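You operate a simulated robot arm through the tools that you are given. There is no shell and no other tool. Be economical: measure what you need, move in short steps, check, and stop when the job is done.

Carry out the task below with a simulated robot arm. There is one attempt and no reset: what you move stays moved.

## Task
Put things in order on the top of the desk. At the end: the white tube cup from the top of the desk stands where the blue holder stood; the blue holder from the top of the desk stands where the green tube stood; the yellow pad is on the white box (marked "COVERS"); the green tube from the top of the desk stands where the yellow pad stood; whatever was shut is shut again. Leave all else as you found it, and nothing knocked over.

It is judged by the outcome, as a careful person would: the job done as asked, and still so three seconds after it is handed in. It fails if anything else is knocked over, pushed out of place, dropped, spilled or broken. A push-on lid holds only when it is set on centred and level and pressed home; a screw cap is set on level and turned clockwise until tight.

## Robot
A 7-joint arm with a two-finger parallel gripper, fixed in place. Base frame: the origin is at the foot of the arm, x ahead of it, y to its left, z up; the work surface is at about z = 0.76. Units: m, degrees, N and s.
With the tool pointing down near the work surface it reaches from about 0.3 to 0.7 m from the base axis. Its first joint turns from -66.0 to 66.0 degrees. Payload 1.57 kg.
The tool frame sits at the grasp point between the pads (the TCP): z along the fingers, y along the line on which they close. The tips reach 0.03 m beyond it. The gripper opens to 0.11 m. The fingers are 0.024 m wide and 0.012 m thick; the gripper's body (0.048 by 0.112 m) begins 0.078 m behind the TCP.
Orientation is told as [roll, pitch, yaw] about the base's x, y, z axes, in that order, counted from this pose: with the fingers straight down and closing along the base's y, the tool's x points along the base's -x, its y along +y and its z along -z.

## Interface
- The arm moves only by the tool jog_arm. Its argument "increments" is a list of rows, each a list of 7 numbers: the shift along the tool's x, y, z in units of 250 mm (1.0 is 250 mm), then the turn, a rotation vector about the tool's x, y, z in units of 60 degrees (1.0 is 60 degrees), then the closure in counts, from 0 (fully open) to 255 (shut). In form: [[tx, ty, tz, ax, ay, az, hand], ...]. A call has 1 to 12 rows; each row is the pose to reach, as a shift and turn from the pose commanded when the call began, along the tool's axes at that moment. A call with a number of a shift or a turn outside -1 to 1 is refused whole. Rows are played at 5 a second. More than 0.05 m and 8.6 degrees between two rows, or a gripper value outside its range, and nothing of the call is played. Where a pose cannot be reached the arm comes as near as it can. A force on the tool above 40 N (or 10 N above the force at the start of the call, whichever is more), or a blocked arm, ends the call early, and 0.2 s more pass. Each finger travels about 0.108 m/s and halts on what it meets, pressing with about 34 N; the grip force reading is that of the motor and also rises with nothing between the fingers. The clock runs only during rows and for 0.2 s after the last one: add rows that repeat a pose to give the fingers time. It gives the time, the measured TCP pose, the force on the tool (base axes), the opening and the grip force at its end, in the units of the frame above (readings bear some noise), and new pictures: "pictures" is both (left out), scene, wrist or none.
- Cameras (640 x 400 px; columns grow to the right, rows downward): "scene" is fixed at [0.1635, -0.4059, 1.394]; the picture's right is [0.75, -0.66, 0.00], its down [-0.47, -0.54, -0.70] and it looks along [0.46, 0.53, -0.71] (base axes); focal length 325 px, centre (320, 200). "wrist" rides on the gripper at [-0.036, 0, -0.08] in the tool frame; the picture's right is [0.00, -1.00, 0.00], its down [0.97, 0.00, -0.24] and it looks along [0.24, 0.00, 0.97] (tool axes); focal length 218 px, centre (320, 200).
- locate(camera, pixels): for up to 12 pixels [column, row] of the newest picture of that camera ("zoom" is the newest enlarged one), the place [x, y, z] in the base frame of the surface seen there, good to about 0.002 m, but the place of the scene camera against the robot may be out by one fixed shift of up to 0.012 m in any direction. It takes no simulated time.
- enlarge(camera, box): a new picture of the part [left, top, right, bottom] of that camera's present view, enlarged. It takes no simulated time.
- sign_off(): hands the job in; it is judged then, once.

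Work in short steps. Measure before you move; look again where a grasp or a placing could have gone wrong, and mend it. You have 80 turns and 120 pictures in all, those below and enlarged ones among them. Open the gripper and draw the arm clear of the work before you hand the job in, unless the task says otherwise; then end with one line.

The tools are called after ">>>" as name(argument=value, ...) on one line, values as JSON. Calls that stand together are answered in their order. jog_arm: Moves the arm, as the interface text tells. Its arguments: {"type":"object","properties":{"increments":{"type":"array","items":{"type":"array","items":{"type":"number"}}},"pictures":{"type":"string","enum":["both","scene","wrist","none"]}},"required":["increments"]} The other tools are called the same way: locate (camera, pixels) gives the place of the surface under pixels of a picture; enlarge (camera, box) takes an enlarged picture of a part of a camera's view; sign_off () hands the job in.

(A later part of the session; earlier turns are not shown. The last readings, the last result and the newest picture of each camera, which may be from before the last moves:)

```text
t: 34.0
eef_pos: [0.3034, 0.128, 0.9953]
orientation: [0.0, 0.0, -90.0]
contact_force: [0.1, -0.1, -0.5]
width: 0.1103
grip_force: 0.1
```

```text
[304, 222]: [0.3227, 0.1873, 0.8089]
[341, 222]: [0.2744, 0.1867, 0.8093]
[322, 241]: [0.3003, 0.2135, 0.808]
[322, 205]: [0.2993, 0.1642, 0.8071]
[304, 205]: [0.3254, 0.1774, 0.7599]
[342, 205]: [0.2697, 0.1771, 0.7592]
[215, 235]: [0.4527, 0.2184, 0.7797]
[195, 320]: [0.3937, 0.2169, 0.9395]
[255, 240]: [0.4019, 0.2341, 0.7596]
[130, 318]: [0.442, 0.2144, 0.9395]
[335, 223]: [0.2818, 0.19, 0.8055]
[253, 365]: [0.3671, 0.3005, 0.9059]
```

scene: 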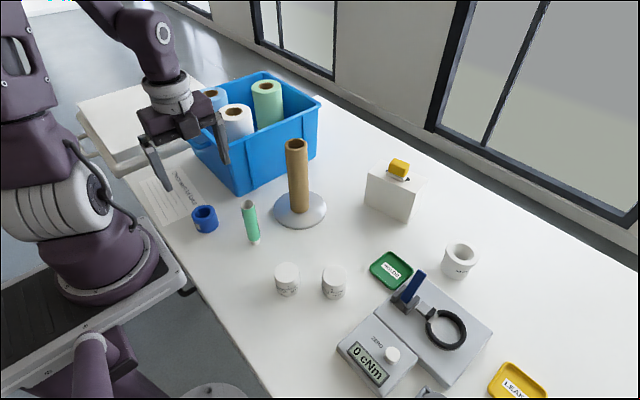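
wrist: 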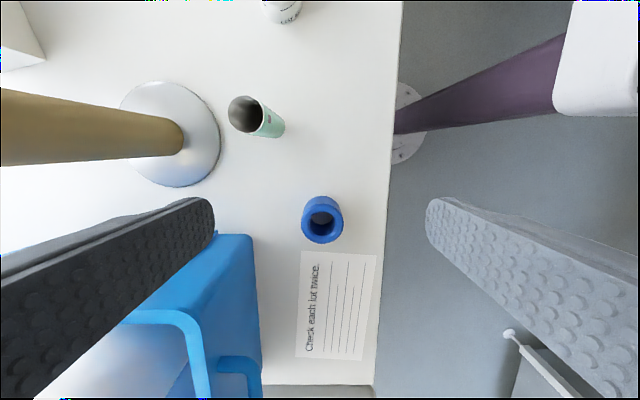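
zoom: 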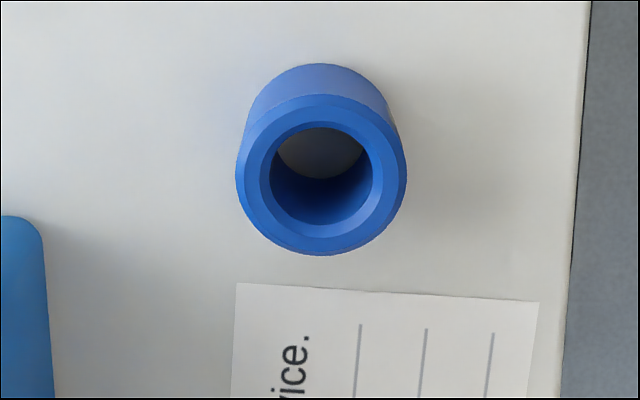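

Holder centre (0.299, 0.189), diameter 0.048, top z 0.809; the bin corner is ≥2 cm clear of the open fingers. I move above and descend to TCP z≈0.80.

>>> jog_arm(increments=[[0.12, -0.018, 0, 0, 0, 0, 0], [0.244, -0.018, 0, 0, 0, 0, 0], [0.244, -0.018, 0.17, 0, 0, 0, 0], [0.244, -0.018, 0.34, 0, 0, 0, 0], [0.244, -0.018, 0.51, 0, 0, 0, 0], [0.244, -0.018, 0.66, 0, 0, 0, 0], [0.244, -0.018, 0.773, 0, 0, 0, 0], [0.244, -0.018, 0.773, 0, 0, 0, 0]])

```text
t: 35.8
eef_pos: [0.2972, 0.1871, 0.8012]
orientation: [0.0, 0.0, -90.0]
contact_force: [-0.4, -0.1, 0.3]
width: 0.11
grip_force: 0.1
```

scene: 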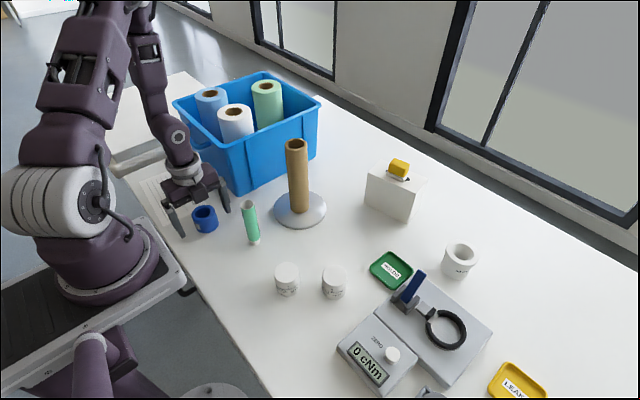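
wrist: 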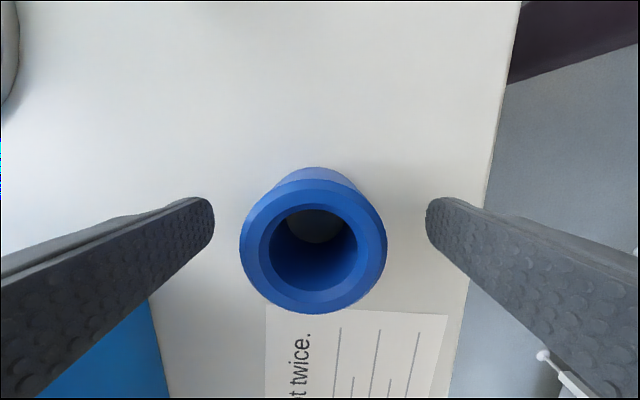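

Holder centre reads (0.2995, 0.187); I shift 2 mm in +x and close.

>>> jog_arm(increments=[[0, 0.01, 0, 0, 0, 0, 0], [0, 0.01, 0, 0, 0, 0, 80], [0, 0.01, 0, 0, 0, 0, 190], [0, 0.01, 0, 0, 0, 0, 190], [0, 0.01, 0, 0, 0, 0, 190], [0, 0.01, 0, 0, 0, 0, 190]], pictures="wrist")

```text
t: 37.2
eef_pos: [0.3012, 0.1861, 0.8026]
orientation: [0.0, 0.1, -90.0]
contact_force: [-0.4, -1.0, 2.6]
width: 0.0479
grip_force: 34.1
```

wrist: 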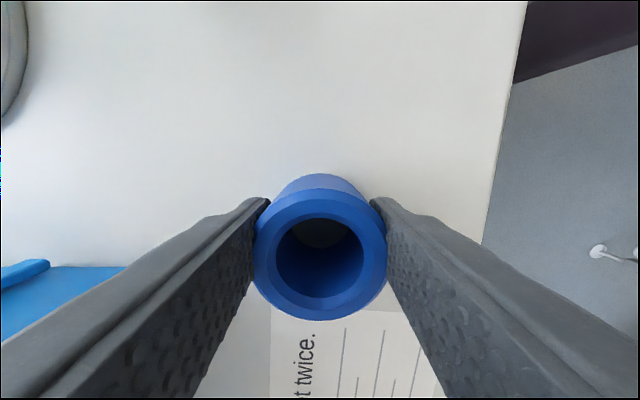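

Holder gripped (0.048). I lift to z≈0.978 and carry it over the green tube's clear zone and around the spool's right side.

>>> jog_arm(increments=[[0, 0, -0.16, 0, 0, 0, 190], [0, 0, -0.34, 0, 0, 0, 190], [0, 0, -0.52, 0, 0, 0, 190], [0, 0, -0.7, 0, 0, 0, 190], [-0.16, 0.03, -0.7, 0, 0, 0, 190], [-0.32, 0.06, -0.7, 0, 0, 0, 190], [-0.48, 0.1, -0.7, 0, 0, 0, 190], [-0.64, 0.16, -0.7, 0, 0, 0, 190], [-0.76, 0.26, -0.7, 0, 0, 0, 190], [-0.85, 0.4, -0.7, 0, 0, 0, 190], [-0.864, 0.57, -0.7, 0, 0, 0, 190], [-0.864, 0.74, -0.7, 0, 0, 0, 190]])

```text
t: 39.8
eef_pos: [0.4875, -0.0304, 0.9788]
orientation: [0.0, 0.1, -90.0]
contact_force: [0.1, 0.1, -0.4]
width: 0.0481
grip_force: 34.5
```

scene: 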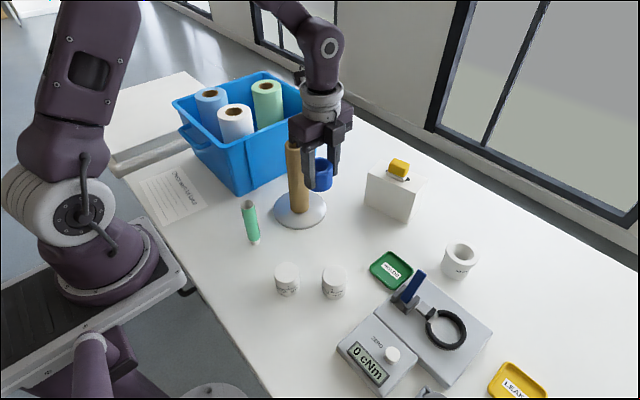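
wrist: 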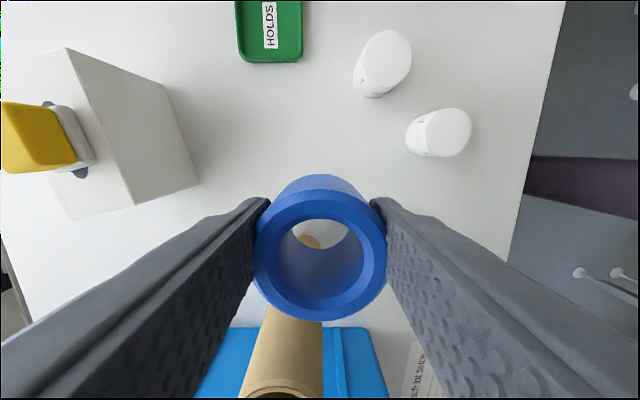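

Holder is secure. I continue around to the old tube spot (0.659, 0.153), descending gradually to about 5 mm above the desk.

>>> jog_arm(increments=[[0, 0.17, 0, 0, 0, 0, 190], [0.05, 0.33, 0, 0, 0, 0, 190], [0.2, 0.42, 0.05, 0, 0, 0, 190], [0.36, 0.48, 0.1, 0, 0, 0, 190], [0.52, 0.54, 0.15, 0, 0, 0, 190], [0.65, 0.62, 0.2, 0, 0, 0, 190], [0.722, 0.688, 0.25, 0, 0, 0, 190], [0.722, 0.688, 0.4, 0, 0, 0, 190], [0.722, 0.688, 0.54, 0, 0, 0, 190], [0.722, 0.688, 0.64, 0, 0, 0, 190], [0.722, 0.688, 0.685, 0, 0, 0, 190], [0.722, 0.688, 0.685, 0, 0, 0, 190]])

```text
t: 42.4
eef_pos: [0.6594, 0.1521, 0.8062]
orientation: [0.1, 0.0, -90.0]
contact_force: [-0.3, 0.1, -0.5]
width: 0.048
grip_force: 33.5
```

scene: 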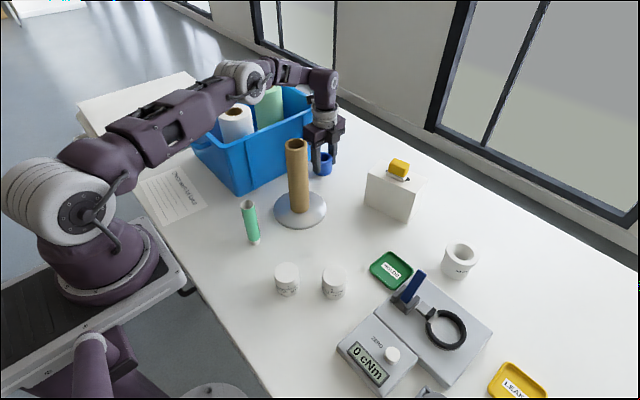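
wrist: 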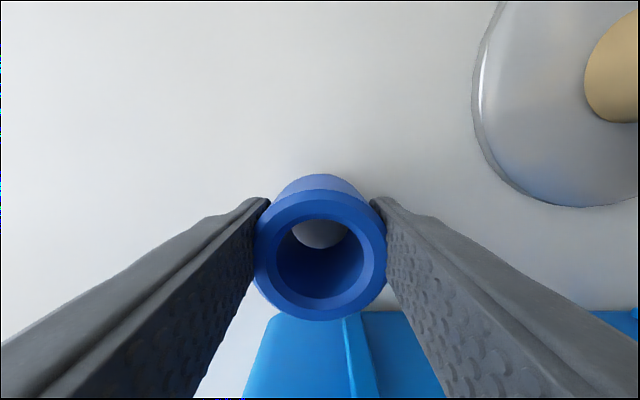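

At the spot, just above the desk. I lower in 1–2 mm steps to contact.

>>> jog_arm(increments=[[-0.004, 0, 0.008, 0, 0, 0, 190], [-0.004, 0, 0.014, 0, 0, 0, 190], [-0.004, 0, 0.019, 0, 0, 0, 190], [-0.004, 0, 0.022, 0, 0, 0, 190]], pictures="none")

```text
t: 43.4
eef_pos: [0.6597, 0.1493, 0.8034]
orientation: [0.1, 0.1, -90.0]
contact_force: [-0.1, 0.5, 13.3]
width: 0.048
grip_force: 34.0
```

Contact felt (13 N). I release gradually, then rise straight and draw back inward.

>>> jog_arm(increments=[[-0.004, 0, 0.018, 0, 0, 0, 140], [-0.004, 0, 0.018, 0, 0, 0, 110], [-0.004, 0, 0.018, 0, 0, 0, 70], [-0.004, 0, 0.018, 0, 0, 0, 70], [-0.004, 0, -0.1, 0, 0, 0, 70], [-0.004, 0, -0.26, 0, 0, 0, 70], [-0.004, 0, -0.42, 0, 0, 0, 70], [-0.1, -0.1, -0.5, 0, 0, 0, 70], [-0.22, -0.2, -0.58, 0, 0, 0, 70], [-0.34, -0.28, -0.66, 0, 0, 0, 70], [-0.34, -0.28, -0.66, 0, 0, 0, 70]])

```text
t: 45.8
eef_pos: [0.5902, 0.0656, 0.9705]
orientation: [0.0, -0.1, -90.0]
contact_force: [0.1, 0.2, 0.2]
width: 0.0798
grip_force: 0.1
```

scene: 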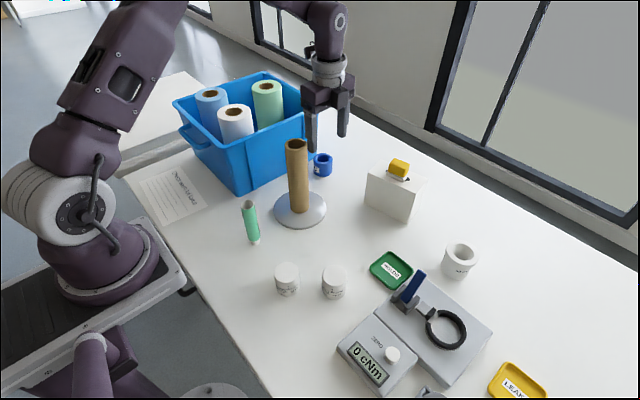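
wrist: 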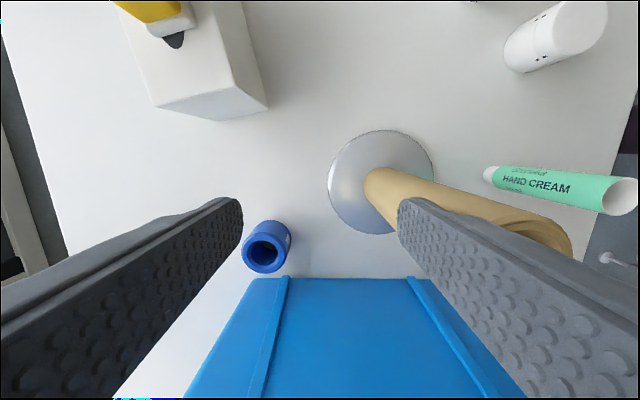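

The holder stands upright at its new place (265,250 in wrist view). I check its position, and travel toward the white cup while turning back to about yaw −32°.

>>> locate(camera="wrist", pixels=[[246, 250], [285, 250], [265, 270], [265, 228], [289, 235]])

>>> jog_arm(increments=[[-0.14, -0.02, -0.02, 0, 0, -0.138, 70], [-0.28, -0.04, -0.04, 0, 0, -0.276, 50], [-0.42, -0.06, -0.06, 0, 0, -0.414, 30], [-0.56, -0.08, -0.08, 0, 0, -0.552, 0], [-0.7, -0.1, -0.1, 0, 0, -0.69, 0], [-0.84, -0.12, -0.11, 0, 0, -0.828, 0], [-0.98, -0.14, -0.12, 0, 0, -0.966, 0], [-0.98, -0.14, -0.12, 0, 0, -0.966, 0]], pictures="wrist")

```text
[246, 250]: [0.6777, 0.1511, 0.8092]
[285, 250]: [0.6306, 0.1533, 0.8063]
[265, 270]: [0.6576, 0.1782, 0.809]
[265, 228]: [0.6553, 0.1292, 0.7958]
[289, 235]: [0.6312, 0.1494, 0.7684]
```

```text
t: 47.6
eef_pos: [0.5562, -0.1801, 0.9962]
orientation: [0.0, 0.0, -31.9]
contact_force: [-0.1, -1.2, -0.8]
width: 0.11
grip_force: 0.0
```

wrist: 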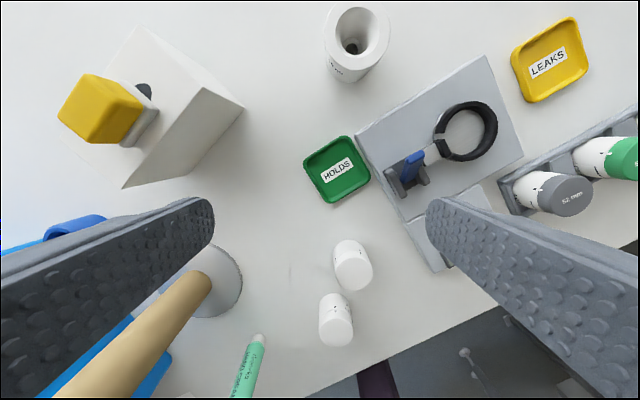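

The holder is at about (0.657, 0.153) — good. I now measure the cup's rim around (357,40).

>>> enlarge(camera="wrist", box=[297, 0, 425, 100])

>>> locate(camera="wrist", pixels=[[326, 38], [387, 38], [357, 66], [357, 7], [350, 80], [330, 70], [383, 62], [486, 60], [362, 140], [358, 40]])

```text
4.00 times, centred on (361, 50) of wrist
```

zoom: 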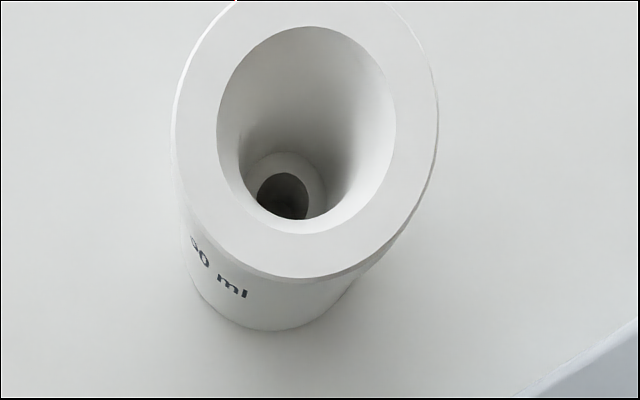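

```text
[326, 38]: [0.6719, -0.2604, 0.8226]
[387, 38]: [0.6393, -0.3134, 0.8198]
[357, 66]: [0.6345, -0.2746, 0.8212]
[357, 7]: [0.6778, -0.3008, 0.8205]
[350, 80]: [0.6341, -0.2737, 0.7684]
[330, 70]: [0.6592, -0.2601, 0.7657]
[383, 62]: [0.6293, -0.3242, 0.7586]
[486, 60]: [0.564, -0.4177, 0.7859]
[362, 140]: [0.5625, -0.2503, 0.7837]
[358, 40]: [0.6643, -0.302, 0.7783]
```

The cup's rim (Ø≈0.062) is centred near (0.659, −0.290), top z 0.821. That is r≈0.72, at the edge of reach, so I approach above it while descending to TCP z≈0.87 (tips still above the cup).

>>> jog_arm(increments=[[-0.147, -0.1, 0.1, 0, 0, 0, 0], [-0.26, -0.16, 0.2, 0, 0, 0, 0], [-0.36, -0.17, 0.3, 0, 0, 0, 0], [-0.45, -0.165, 0.4, 0, 0, 0, 0], [-0.53, -0.16, 0.46, 0, 0, 0, 0], [-0.579, -0.157, 0.505, 0, 0, 0, 0], [-0.579, -0.157, 0.505, 0, 0, 0, 0]])

```text
refused: row 1 steps farther than a row can; nothing moved
```

Row 1 was slightly too long; I split it.

>>> jog_arm(increments=[[-0.11, -0.08, 0.07, 0, 0, 0, 0], [-0.21, -0.14, 0.15, 0, 0, 0, 0], [-0.3, -0.17, 0.24, 0, 0, 0, 0], [-0.38, -0.17, 0.34, 0, 0, 0, 0], [-0.46, -0.165, 0.42, 0, 0, 0, 0], [-0.53, -0.16, 0.47, 0, 0, 0, 0], [-0.579, -0.157, 0.505, 0, 0, 0, 0], [-0.579, -0.157, 0.505, 0, 0, 0, 0]])

```text
t: 49.4
eef_pos: [0.6278, -0.2751, 0.8699]
orientation: [0.1, 0.0, -32.0]
contact_force: [-0.1, -0.3, -1.0]
width: 0.11
grip_force: 0.1
out of reach, approached as far as the arm can: row 5, 6, 7, 8
```

scene: 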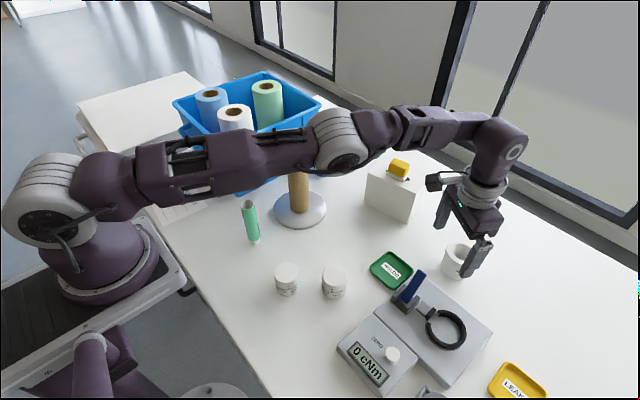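
wrist: 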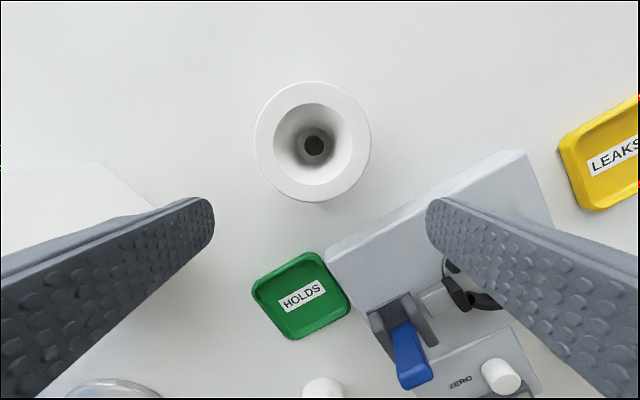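

The vertical tool only reaches r≈0.685 here, short by 0.04 m (cup rim centre at (312,142) → (0.663, −0.2915)). I tilt the fingers outward by 14° about the closing axis, which keeps the pads parallel to the cup's sides, and advance above the cup.

>>> jog_arm(increments=[[0, 0, 0, 0, -0.117, 0, 0], [0, 0, 0, 0, -0.233, 0, 0], [-0.08, 0.01, 0, 0, -0.233, 0, 0], [-0.153, 0.018, 0, 0, -0.233, 0, 0], [-0.153, 0.018, 0, 0, -0.233, 0, 0]])

```text
t: 50.6
eef_pos: [0.6615, -0.2906, 0.8715]
orientation: [0.0, -14.0, -32.1]
contact_force: [0.8, -0.6, -0.9]
width: 0.1101
grip_force: 0.1
```

scene: 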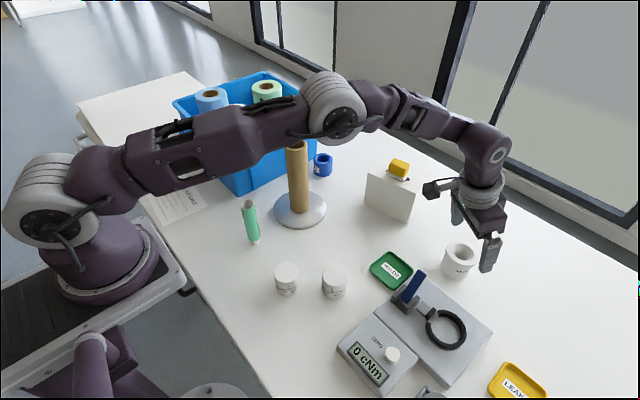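
wrist: 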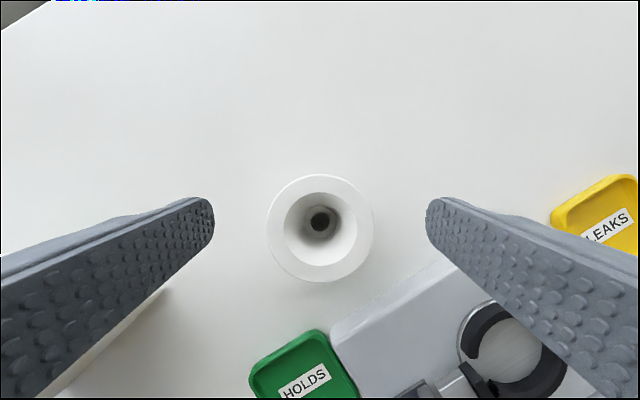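

The cup is centred between the fingers at (320,228). Before descending I check the measuring plate's edge near the right finger and the cup's centre.

>>> locate(camera="wrist", pixels=[[335, 328], [400, 283], [448, 258], [490, 330], [268, 228], [372, 228], [320, 281], [320, 176], [430, 262], [318, 335], [465, 285]])

```text
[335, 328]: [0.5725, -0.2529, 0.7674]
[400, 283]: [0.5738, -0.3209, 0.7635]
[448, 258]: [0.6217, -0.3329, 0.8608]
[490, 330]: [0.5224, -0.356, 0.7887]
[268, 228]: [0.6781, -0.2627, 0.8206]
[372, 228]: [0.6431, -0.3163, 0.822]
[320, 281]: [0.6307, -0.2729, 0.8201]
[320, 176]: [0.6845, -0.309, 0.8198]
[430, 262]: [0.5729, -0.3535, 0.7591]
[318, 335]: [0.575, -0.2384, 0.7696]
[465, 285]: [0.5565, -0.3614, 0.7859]
```

The plate edge is at x≈0.573, ≥4 cm clear. I descend vertically to TCP z≈0.803.

>>> jog_arm(increments=[[0.022, 0, 0.088, 0, 0, 0, 25], [0.044, 0, 0.176, 0, 0, 0, 25], [0.066, 0, 0.264, 0, 0, 0, 25], [0.066, 0, 0.264, 0, 0, 0, 25]])

```text
t: 51.6
eef_pos: [0.6608, -0.2898, 0.8013]
orientation: [-0.1, -14.0, -32.0]
contact_force: [-0.1, 0.0, -0.4]
width: 0.0993
grip_force: 0.1
```

scene: 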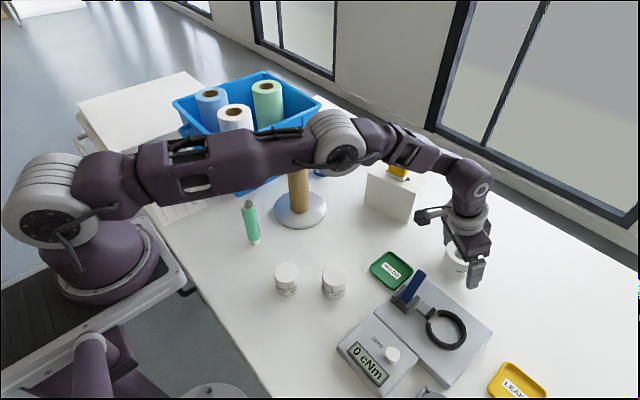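
wrist: 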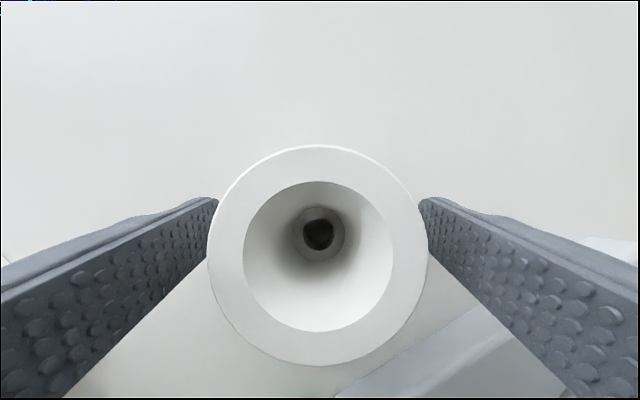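

The cup is centred between the fingers. I close.

>>> jog_arm(increments=[[0, 0, 0, 0, 0, 0, 90], [0, 0, 0, 0, 0, 0, 150], [0, 0, 0, 0, 0, 0, 150], [0, 0, 0, 0, 0, 0, 150]], pictures="wrist")

```text
t: 52.6
eef_pos: [0.6609, -0.2927, 0.8014]
orientation: [0.0, -14.0, -32.0]
contact_force: [-0.5, 1.5, 0.4]
width: 0.0643
grip_force: 33.3
```

wrist: 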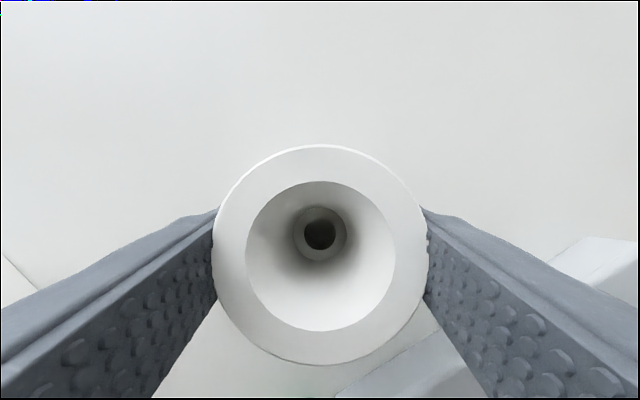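

Cup gripped (0.064). I lift straight up 7 cm, then rise and draw inward.

>>> jog_arm(increments=[[-0.012, 0, -0.048, 0, 0, 0, 150], [-0.034, 0, -0.136, 0, 0, 0, 150], [-0.068, 0, -0.272, 0, 0, 0, 150], [0.029, 0, -0.378, 0, 0, 0, 150], [0.165, 0, -0.494, 0, 0, 0, 150], [0.301, 0, -0.611, 0, 0, 0, 150], [0.437, 0, -0.727, 0, 0, 0, 150], [0.437, 0, -0.727, 0, 0, 0, 150]])

```text
t: 54.4
eef_pos: [0.532, -0.2103, 0.9514]
orientation: [0.0, -14.0, -31.9]
contact_force: [-0.6, 0.3, -1.8]
width: 0.064
grip_force: 34.3
```

scene: 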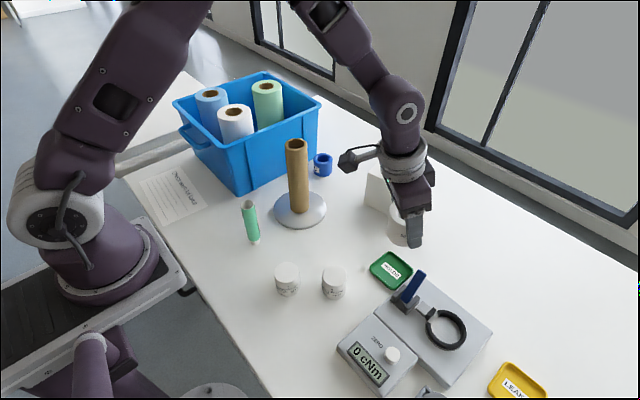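
wrist: 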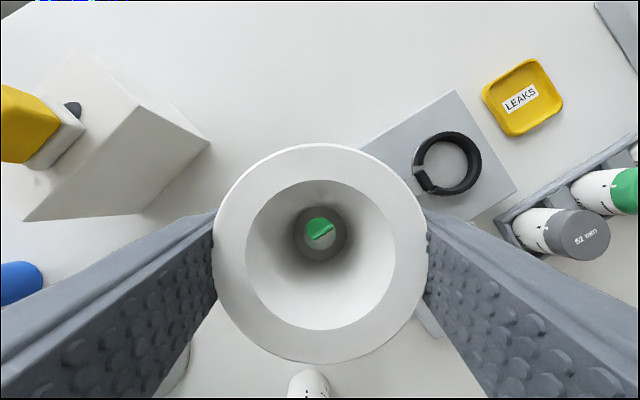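

The cup hangs level. With the present yaw the destination is clear of the bin and tube, so I keep it and carry the cup halfway, rising to z≈0.99.

>>> jog_arm(increments=[[0.126, 0.072, -0.059, 0, 0, 0, 150], [0.251, 0.143, -0.118, 0, 0, 0, 150], [0.377, 0.215, -0.177, 0, 0, 0, 150], [0.503, 0.287, -0.235, 0, 0, 0, 150], [0.628, 0.358, -0.294, 0, 0, 0, 150], [0.754, 0.43, -0.353, 0, 0, 0, 150]], pictures="none")

>>> jog_arm(increments=[[0.132, 0.072, -0.033, 0, 0, 0, 150], [0.264, 0.143, -0.066, 0, 0, 0, 150], [0.397, 0.215, -0.099, 0, 0, 0, 150], [0.529, 0.287, -0.132, 0, 0, 0, 150], [0.661, 0.358, -0.165, 0, 0, 0, 150], [0.793, 0.43, -0.198, 0, 0, 0, 150], [0.793, 0.43, -0.198, 0, 0, 0, 150]])

```text
t: 55.8
eef_pos: [0.4167, -0.0115, 0.9917]
orientation: [0.1, -14.0, -32.0]
contact_force: [-0.4, 1.4, -0.1]
width: 0.0633
grip_force: 34.3
```

```text
t: 57.4
eef_pos: [0.3017, 0.1875, 0.9929]
orientation: [0.0, -13.9, -32.0]
contact_force: [-0.1, -0.6, -1.2]
width: 0.063
grip_force: 33.8
out of reach, approached as far as the arm can: row 4
```

scene: 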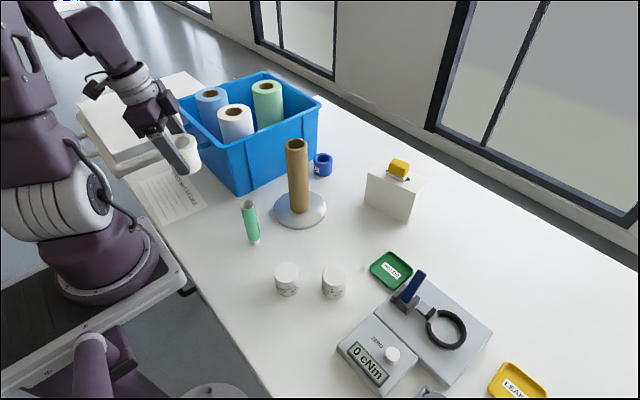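
wrist: 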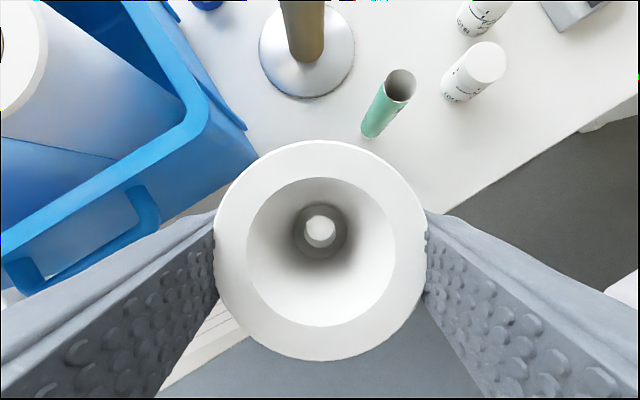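

Positioned at (0.302, 0.1875) with the bin clear on the left. I lower vertically in steps to about 1 cm above the desk.

>>> jog_arm(increments=[[0.04, 0, 0.16, 0, 0, 0, 150], [0.08, 0, 0.32, 0, 0, 0, 150], [0.118, 0, 0.47, 0, 0, 0, 150], [0.15, 0, 0.6, 0, 0, 0, 150], [0.175, 0, 0.7, 0, 0, 0, 150], [0.175, 0, 0.7, 0, 0, 0, 150]])

```text
t: 58.8
eef_pos: [0.3296, 0.2453, 0.876]
orientation: [-0.4, -13.9, -32.0]
contact_force: [0.6, 0.6, 0.1]
width: 0.0632
grip_force: 34.4
out of reach, approached as far as the arm can: row 1, 2, 3, 4, 5, 6
```

scene: 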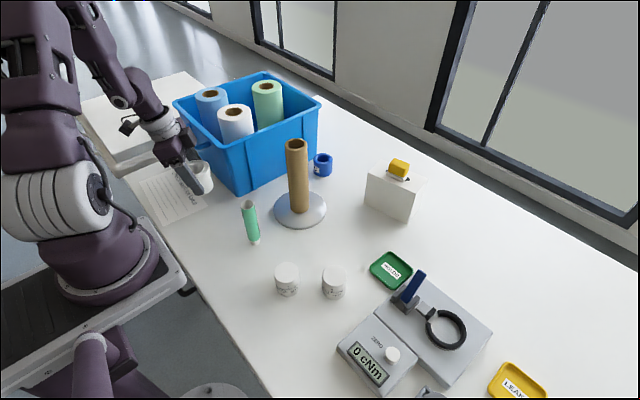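
wrist: 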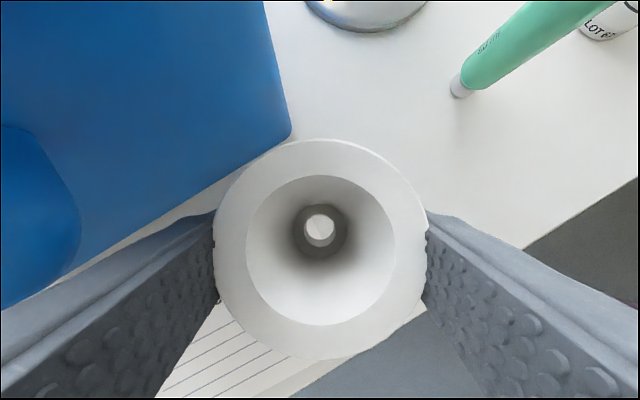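

The arm deviated: near its inner reach limit it drifted to (0.330, 0.245, 0.876), close to the bin (no contact). I back away in −y first, then rise; I will set the cup down on a free spot and re-grasp it upright.

>>> jog_arm(increments=[[-0.062, -0.102, 0.015, 0, 0, 0, 150], [-0.123, -0.204, 0.031, 0, 0, 0, 150], [-0.206, -0.199, -0.114, 0, 0, 0, 150], [-0.244, -0.199, -0.269, 0, 0, 0, 150], [-0.278, -0.199, -0.405, 0, 0, 0, 150], [-0.278, -0.199, -0.405, 0, 0, 0, 150]])

```text
t: 60.2
eef_pos: [0.3466, 0.1786, 0.9934]
orientation: [0.0, -14.1, -32.0]
contact_force: [-0.9, 0.7, -1.5]
width: 0.063
grip_force: 34.4
out of reach, approached as far as the arm can: row 1, 2
```

scene: 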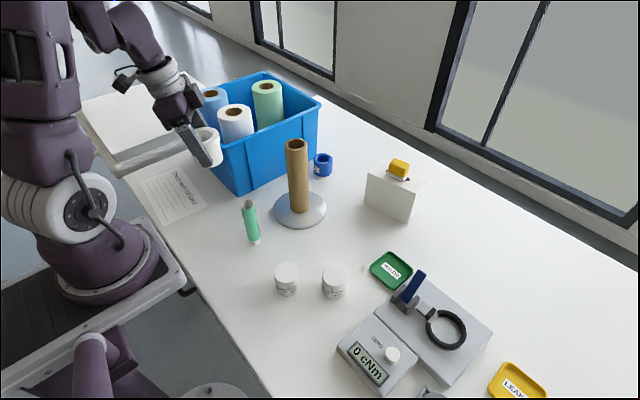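
wrist: 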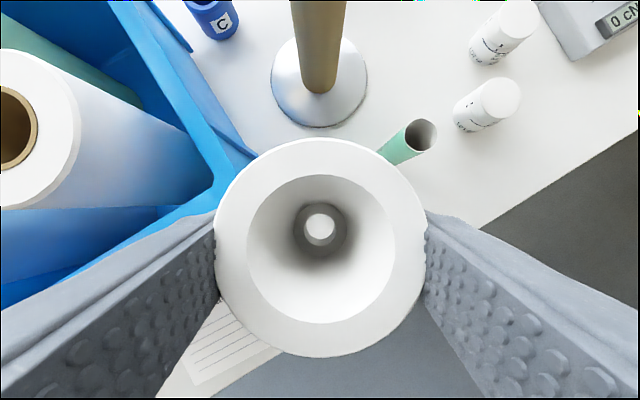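

Nothing was disturbed. I carry the cup at z≈0.99 over the tube's clear space to (0.50, −0.05), an empty area of desk.

>>> jog_arm(increments=[[-0.134, -0.119, 0.033, 0, 0, 0, 150], [-0.259, -0.251, 0.065, 0, 0, 0, 150], [-0.385, -0.382, 0.096, 0, 0, 0, 150], [-0.533, -0.476, 0.133, 0, 0, 0, 150], [-0.703, -0.531, 0.175, 0, 0, 0, 150], [-0.876, -0.514, 0.219, 0, 0, 0, 150], [-0.975, -0.45, 0.243, 0, 0, 0, 150], [-0.975, -0.45, 0.243, 0, 0, 0, 150]])

```text
t: 62.0
eef_pos: [0.5, -0.0505, 0.9923]
orientation: [-0.1, -14.0, -31.9]
contact_force: [1.0, -0.3, -2.4]
width: 0.0631
grip_force: 34.0
```

scene: 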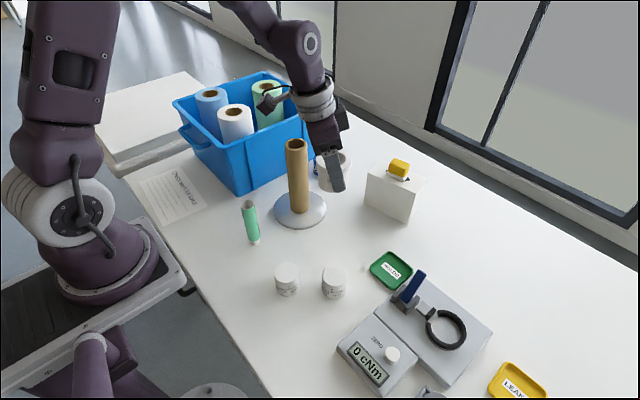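
wrist: 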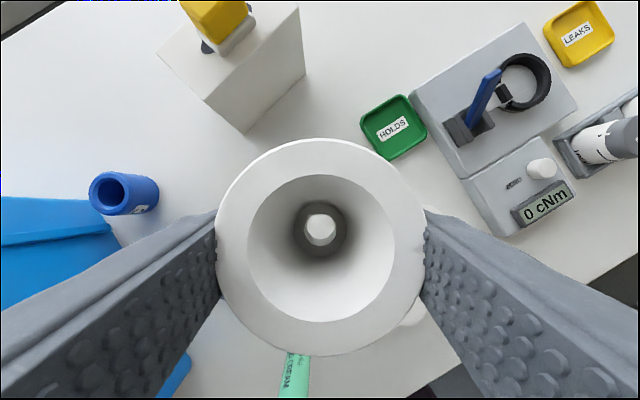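

I lower the cup at (0.50, −0.07), stopping about 1 cm above the desk.

>>> jog_arm(increments=[[-0.041, -0.068, 0.01, 0, 0, 0, 150], [-0.003, -0.068, 0.165, 0, 0, 0, 150], [0.035, -0.068, 0.32, 0, 0, 0, 150], [0.073, -0.068, 0.47, 0, 0, 0, 150], [0.107, -0.068, 0.61, 0, 0, 0, 150], [0.133, -0.068, 0.708, 0, 0, 0, 150], [0.133, -0.068, 0.708, 0, 0, 0, 150]])

>>> enlarge(camera="scene", box=[280, 140, 420, 260])

```text
t: 63.6
eef_pos: [0.5025, -0.0686, 0.8095]
orientation: [0.0, -14.0, -31.9]
contact_force: [-0.2, 0.0, -1.5]
width: 0.063
grip_force: 34.5
```

scene: 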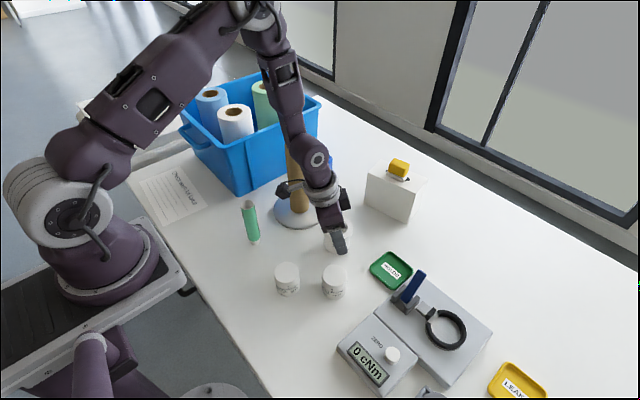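
wrist: 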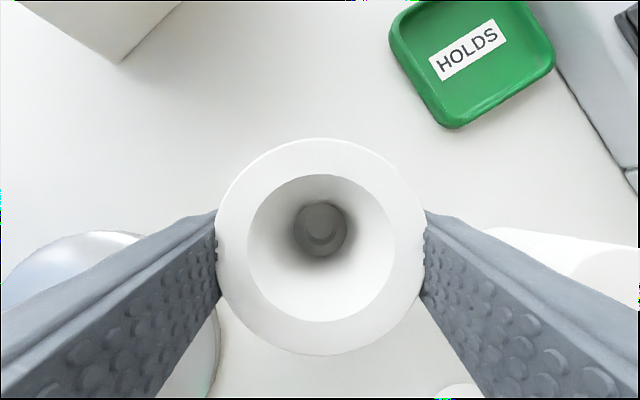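

```text
3.33 times, centred on (350, 200) of scene
```

zoom: 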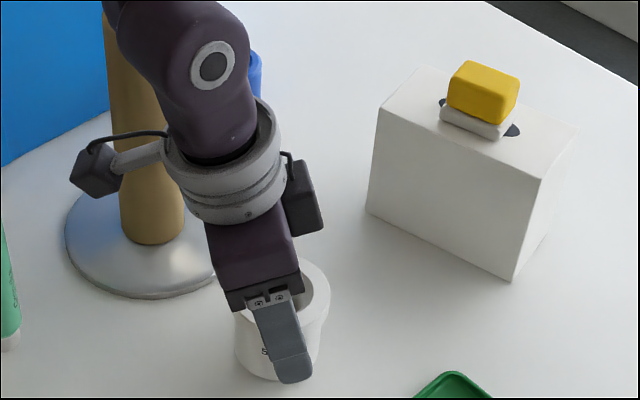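

The cup is nearly down (z 0.8095), nothing touched. I lower in small steps to contact.

>>> jog_arm(increments=[[0.004, 0, 0.016, 0, 0, 0, 150], [0.006, 0, 0.024, 0, 0, 0, 150], [0.008, 0, 0.032, 0, 0, 0, 150], [0.009, 0, 0.037, 0, 0, 0, 150]], pictures="none")

```text
t: 64.6
eef_pos: [0.5012, -0.07, 0.8024]
orientation: [0.1, -14.1, -32.2]
contact_force: [-5.5, 1.8, 21.7]
width: 0.0627
grip_force: 33.8
```

Firm contact. I ease 1 mm up and open slowly.

>>> jog_arm(increments=[[0.008, 0, 0.032, 0, 0, 0, 130], [0.008, 0, 0.032, 0, 0, 0, 110], [0.008, 0, 0.032, 0, 0, 0, 70], [0.008, 0, 0.032, 0, 0, 0, 20], [0.008, 0, 0.032, 0, 0, 0, 0]])

```text
t: 65.8
eef_pos: [0.5011, -0.0705, 0.7929]
orientation: [0.0, -14.0, -32.0]
contact_force: [0.6, -0.7, 0.5]
width: 0.1099
grip_force: 0.1
```

scene: 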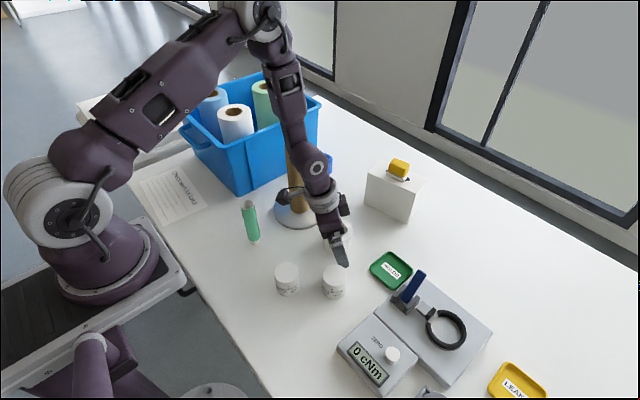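
wrist: 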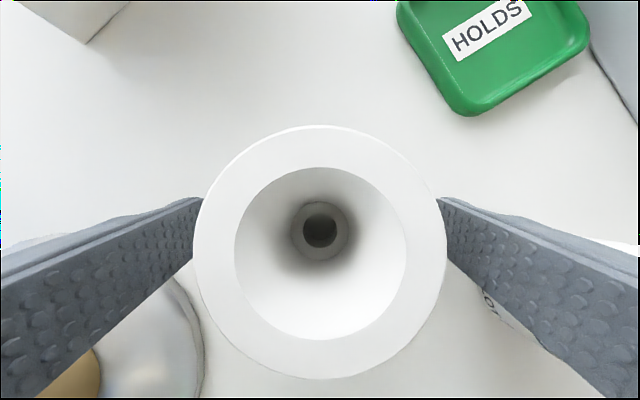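

Cup stands upright; my last command came out 1 cm lower than meant but touched nothing. I rise vertically to z≈0.98.

>>> jog_arm(increments=[[-0.03, 0, -0.12, 0, 0, 0, 0], [-0.07, 0, -0.28, 0, 0, 0, 0], [-0.11, 0, -0.44, 0, 0, 0, 0], [-0.15, 0, -0.6, 0, 0, 0, 0], [-0.184, 0, -0.737, 0, 0, 0, 0], [-0.184, 0, -0.737, 0, 0, 0, 0]])

```text
t: 67.2
eef_pos: [0.5008, -0.0711, 0.9843]
orientation: [0.0, -14.0, -31.9]
contact_force: [0.5, -0.4, 0.3]
width: 0.1101
grip_force: 0.1
```

scene: 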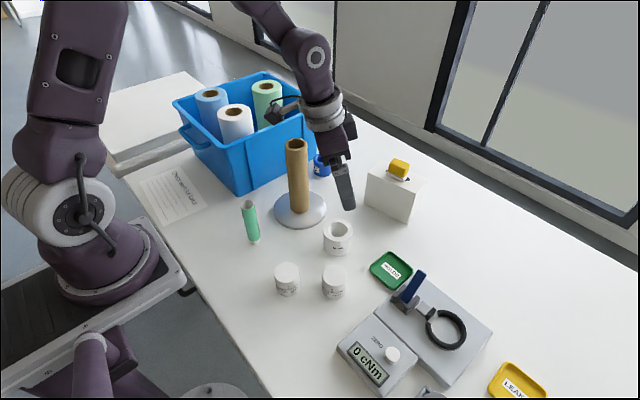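
wrist: 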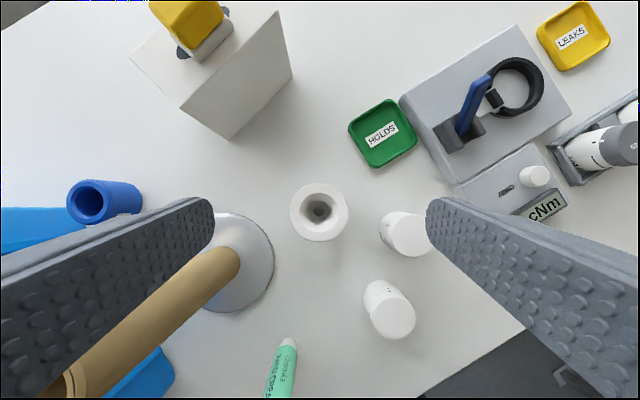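

The cup stands at (319,213) undisturbed. I bring the tool back vertical, then turn to yaw −90° in a following call.

>>> jog_arm(increments=[[0, 0, 0, 0, 0.117, 0, 0], [0, 0, 0, 0, 0.233, 0, 0], [0, 0, 0, 0, 0.233, 0, 0]], pictures="none")

>>> jog_arm(increments=[[0, 0, 0, 0, 0, 0.138, 0], [0, 0, 0, 0, 0, 0.276, 0], [0, 0, 0, 0, 0, 0.414, 0], [0, 0, 0, 0, 0, 0.552, 0], [0, 0, 0, 0, 0, 0.69, 0], [0, 0, 0, 0, 0, 0.828, 0], [0, 0, 0, 0, 0, 0.967, 0], [0, 0, 0, 0, 0, 0.967, 0]])

```text
t: 68.0
eef_pos: [0.5007, -0.0707, 0.9839]
orientation: [0.0, 0.1, -32.1]
contact_force: [0.4, -0.8, -0.3]
width: 0.1101
grip_force: 0.0
```

```text
t: 69.8
eef_pos: [0.5006, -0.0713, 0.9832]
orientation: [0.0, -0.1, -90.2]
contact_force: [0.0, 0.0, 0.0]
width: 0.11
grip_force: 0.0
```

scene: 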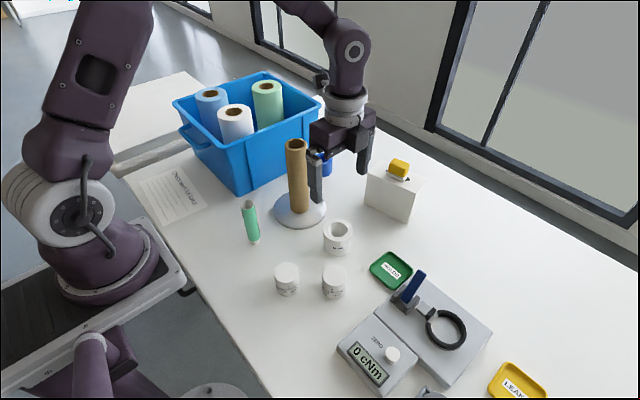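
wrist: 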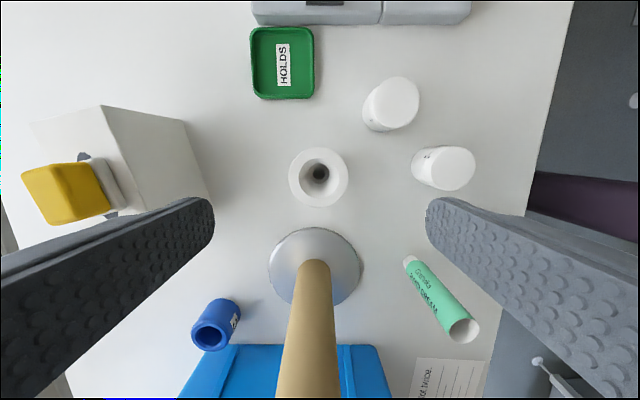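

The cup is at (0.5015, −0.0736); the bottles and spool are clear of the fingers. I descend to z≈0.803 and close.

>>> jog_arm(increments=[[-0.009, 0.003, 0.18, 0, 0, 0, 0], [-0.009, 0.003, 0.36, 0, 0, 0, 0], [-0.009, 0.003, 0.54, 0, 0, 0, 0], [-0.009, 0.003, 0.66, 0, 0, 0, 0], [-0.009, 0.003, 0.72, 0, 0, 0, 0], [-0.009, 0.003, 0.72, 0, 0, 0, 0]], pictures="wrist")

```text
t: 71.2
eef_pos: [0.5024, -0.072, 0.8034]
orientation: [0.0, 0.0, -90.1]
contact_force: [0.1, 0.4, 0.3]
width: 0.1101
grip_force: 0.1
```

wrist: 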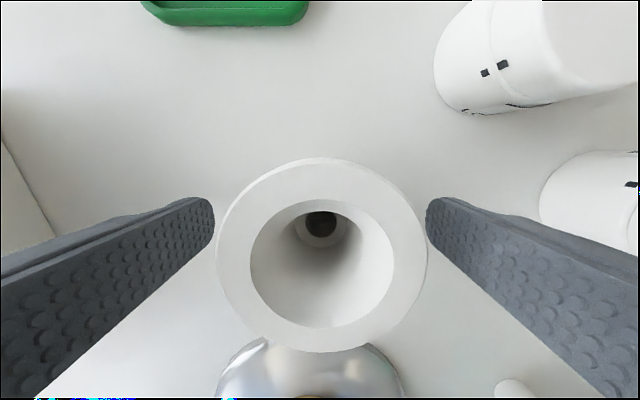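

The cup is centred between the fingers. I close.

>>> jog_arm(increments=[[-0.007, 0, 0, 0, 0, 0, 30], [-0.007, 0, 0, 0, 0, 0, 90], [-0.007, 0, 0, 0, 0, 0, 150], [-0.007, 0, 0, 0, 0, 0, 150], [-0.007, 0, 0, 0, 0, 0, 150]], pictures="none")

```text
t: 72.4
eef_pos: [0.5045, -0.0744, 0.8038]
orientation: [0.0, 0.0, -90.1]
contact_force: [0.4, 0.2, 0.1]
width: 0.0662
grip_force: 34.2
```

Gripped (0.066). I lift and carry the cup along the proven route toward the holder's old place.

>>> jog_arm(increments=[[0, 0, -0.16, 0, 0, 0, 150], [0, 0, -0.34, 0, 0, 0, 150], [0, 0, -0.52, 0, 0, 0, 150], [0, 0, -0.7, 0, 0, 0, 150], [0.058, -0.178, -0.7, 0, 0, 0, 150], [0.118, -0.358, -0.7, 0, 0, 0, 150], [0.258, -0.518, -0.7, 0, 0, 0, 150], [0.418, -0.638, -0.7, 0, 0, 0, 150], [0.598, -0.718, -0.7, 0, 0, 0, 150], [0.778, -0.778, -0.7, 0, 0, 0, 150], [0.938, -0.81, -0.7, 0, 0, 0, 150], [0.938, -0.81, -0.7, 0, 0, 0, 150]])

```text
refused: row 7 steps farther than a row can; nothing moved
```

Row 7 was a hair too long; I adjust.

>>> jog_arm(increments=[[0, 0, -0.16, 0, 0, 0, 150], [0, 0, -0.34, 0, 0, 0, 150], [0, 0, -0.52, 0, 0, 0, 150], [0, 0, -0.7, 0, 0, 0, 150], [0.058, -0.178, -0.7, 0, 0, 0, 150], [0.13, -0.35, -0.7, 0, 0, 0, 150], [0.26, -0.49, -0.7, 0, 0, 0, 150], [0.418, -0.6, -0.7, 0, 0, 0, 150], [0.58, -0.7, -0.7, 0, 0, 0, 150], [0.76, -0.77, -0.7, 0, 0, 0, 150], [0.938, -0.81, -0.7, 0, 0, 0, 150], [0.938, -0.81, -0.7, 0, 0, 0, 150]])

```text
t: 75.0
eef_pos: [0.2999, 0.1582, 0.9775]
orientation: [0.1, 0.0, -89.9]
contact_force: [1.0, 0.5, -1.4]
width: 0.0663
grip_force: 34.0
```

scene: 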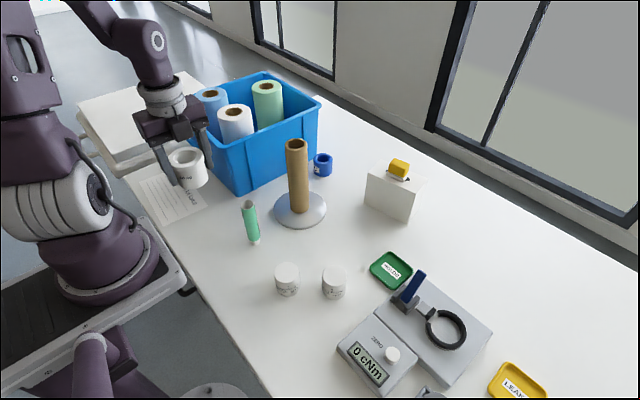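
wrist: 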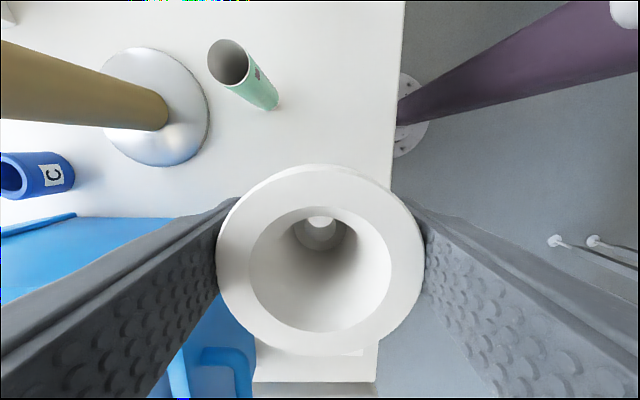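

Cup is held straight. I move the last 3 cm in y and lower to about 1 cm above the desk.

>>> jog_arm(increments=[[0.123, 0, 0, 0, 0, 0, 150], [0.123, 0, 0.16, 0, 0, 0, 150], [0.123, 0, 0.32, 0, 0, 0, 150], [0.123, 0, 0.48, 0, 0, 0, 150], [0.123, 0, 0.6, 0, 0, 0, 150], [0.123, 0, 0.66, 0, 0, 0, 150], [0.123, 0, 0.66, 0, 0, 0, 150]])

```text
t: 76.6
eef_pos: [0.2993, 0.1906, 0.8135]
orientation: [0.0, 0.0, -90.1]
contact_force: [0.4, -0.3, -0.7]
width: 0.0666
grip_force: 34.1
```

scene: 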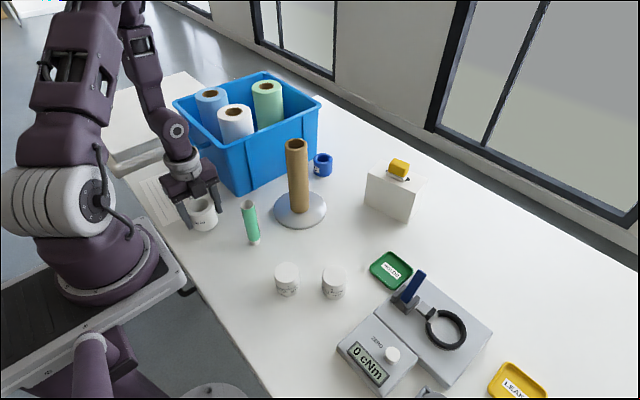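
wrist: 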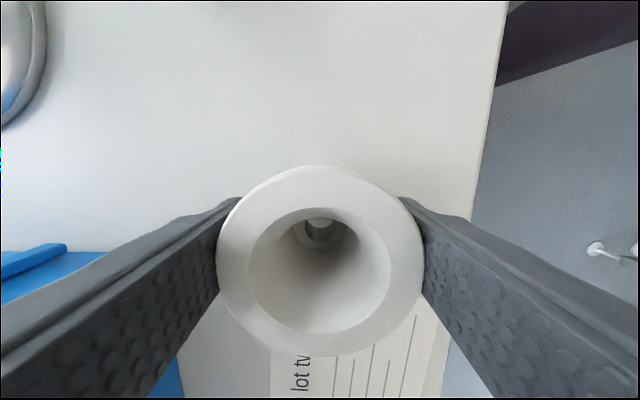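

At (0.299, 0.1906) and 1 cm up; I nudge 3 mm in −y (away from the paper) and lower to contact in small steps.

>>> jog_arm(increments=[[-0.014, 0, 0.014, 0, 0, 0, 150], [-0.014, 0, 0.024, 0, 0, 0, 150], [-0.014, 0, 0.032, 0, 0, 0, 150], [-0.014, 0, 0.038, 0, 0, 0, 150], [-0.014, 0, 0.042, 0, 0, 0, 150]], pictures="none")

```text
t: 77.8
eef_pos: [0.2994, 0.1875, 0.803]
orientation: [0.1, 0.0, -90.0]
contact_force: [-2.5, -1.6, 21.3]
width: 0.0659
grip_force: 33.6
```

Contact with the desk. I open slowly, easing up 1 mm, and look.

>>> jog_arm(increments=[[0, 0, -0.004, 0, 0, 0, 125], [0, 0, -0.004, 0, 0, 0, 95], [0, 0, -0.004, 0, 0, 0, 60], [0, 0, -0.004, 0, 0, 0, 30], [0, 0, -0.004, 0, 0, 0, 30]])

```text
t: 79.0
eef_pos: [0.3001, 0.1884, 0.804]
orientation: [0.1, 0.0, -90.1]
contact_force: [0.0, -0.5, -0.3]
width: 0.097
grip_force: 0.1
```

scene: 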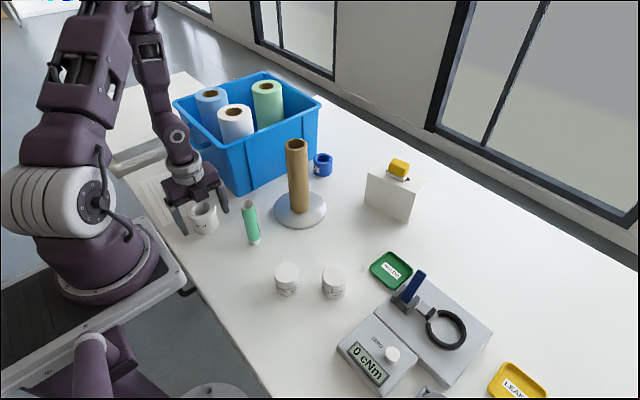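
wrist: 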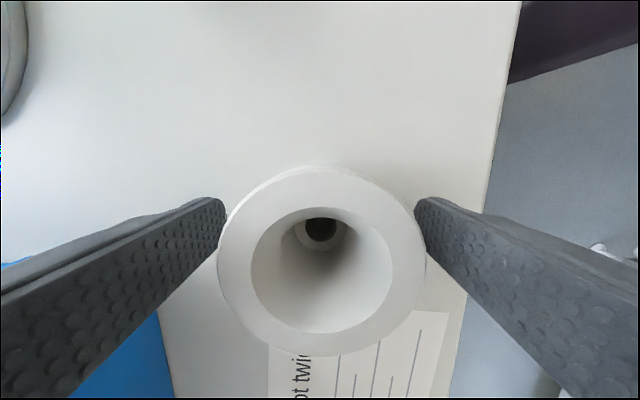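

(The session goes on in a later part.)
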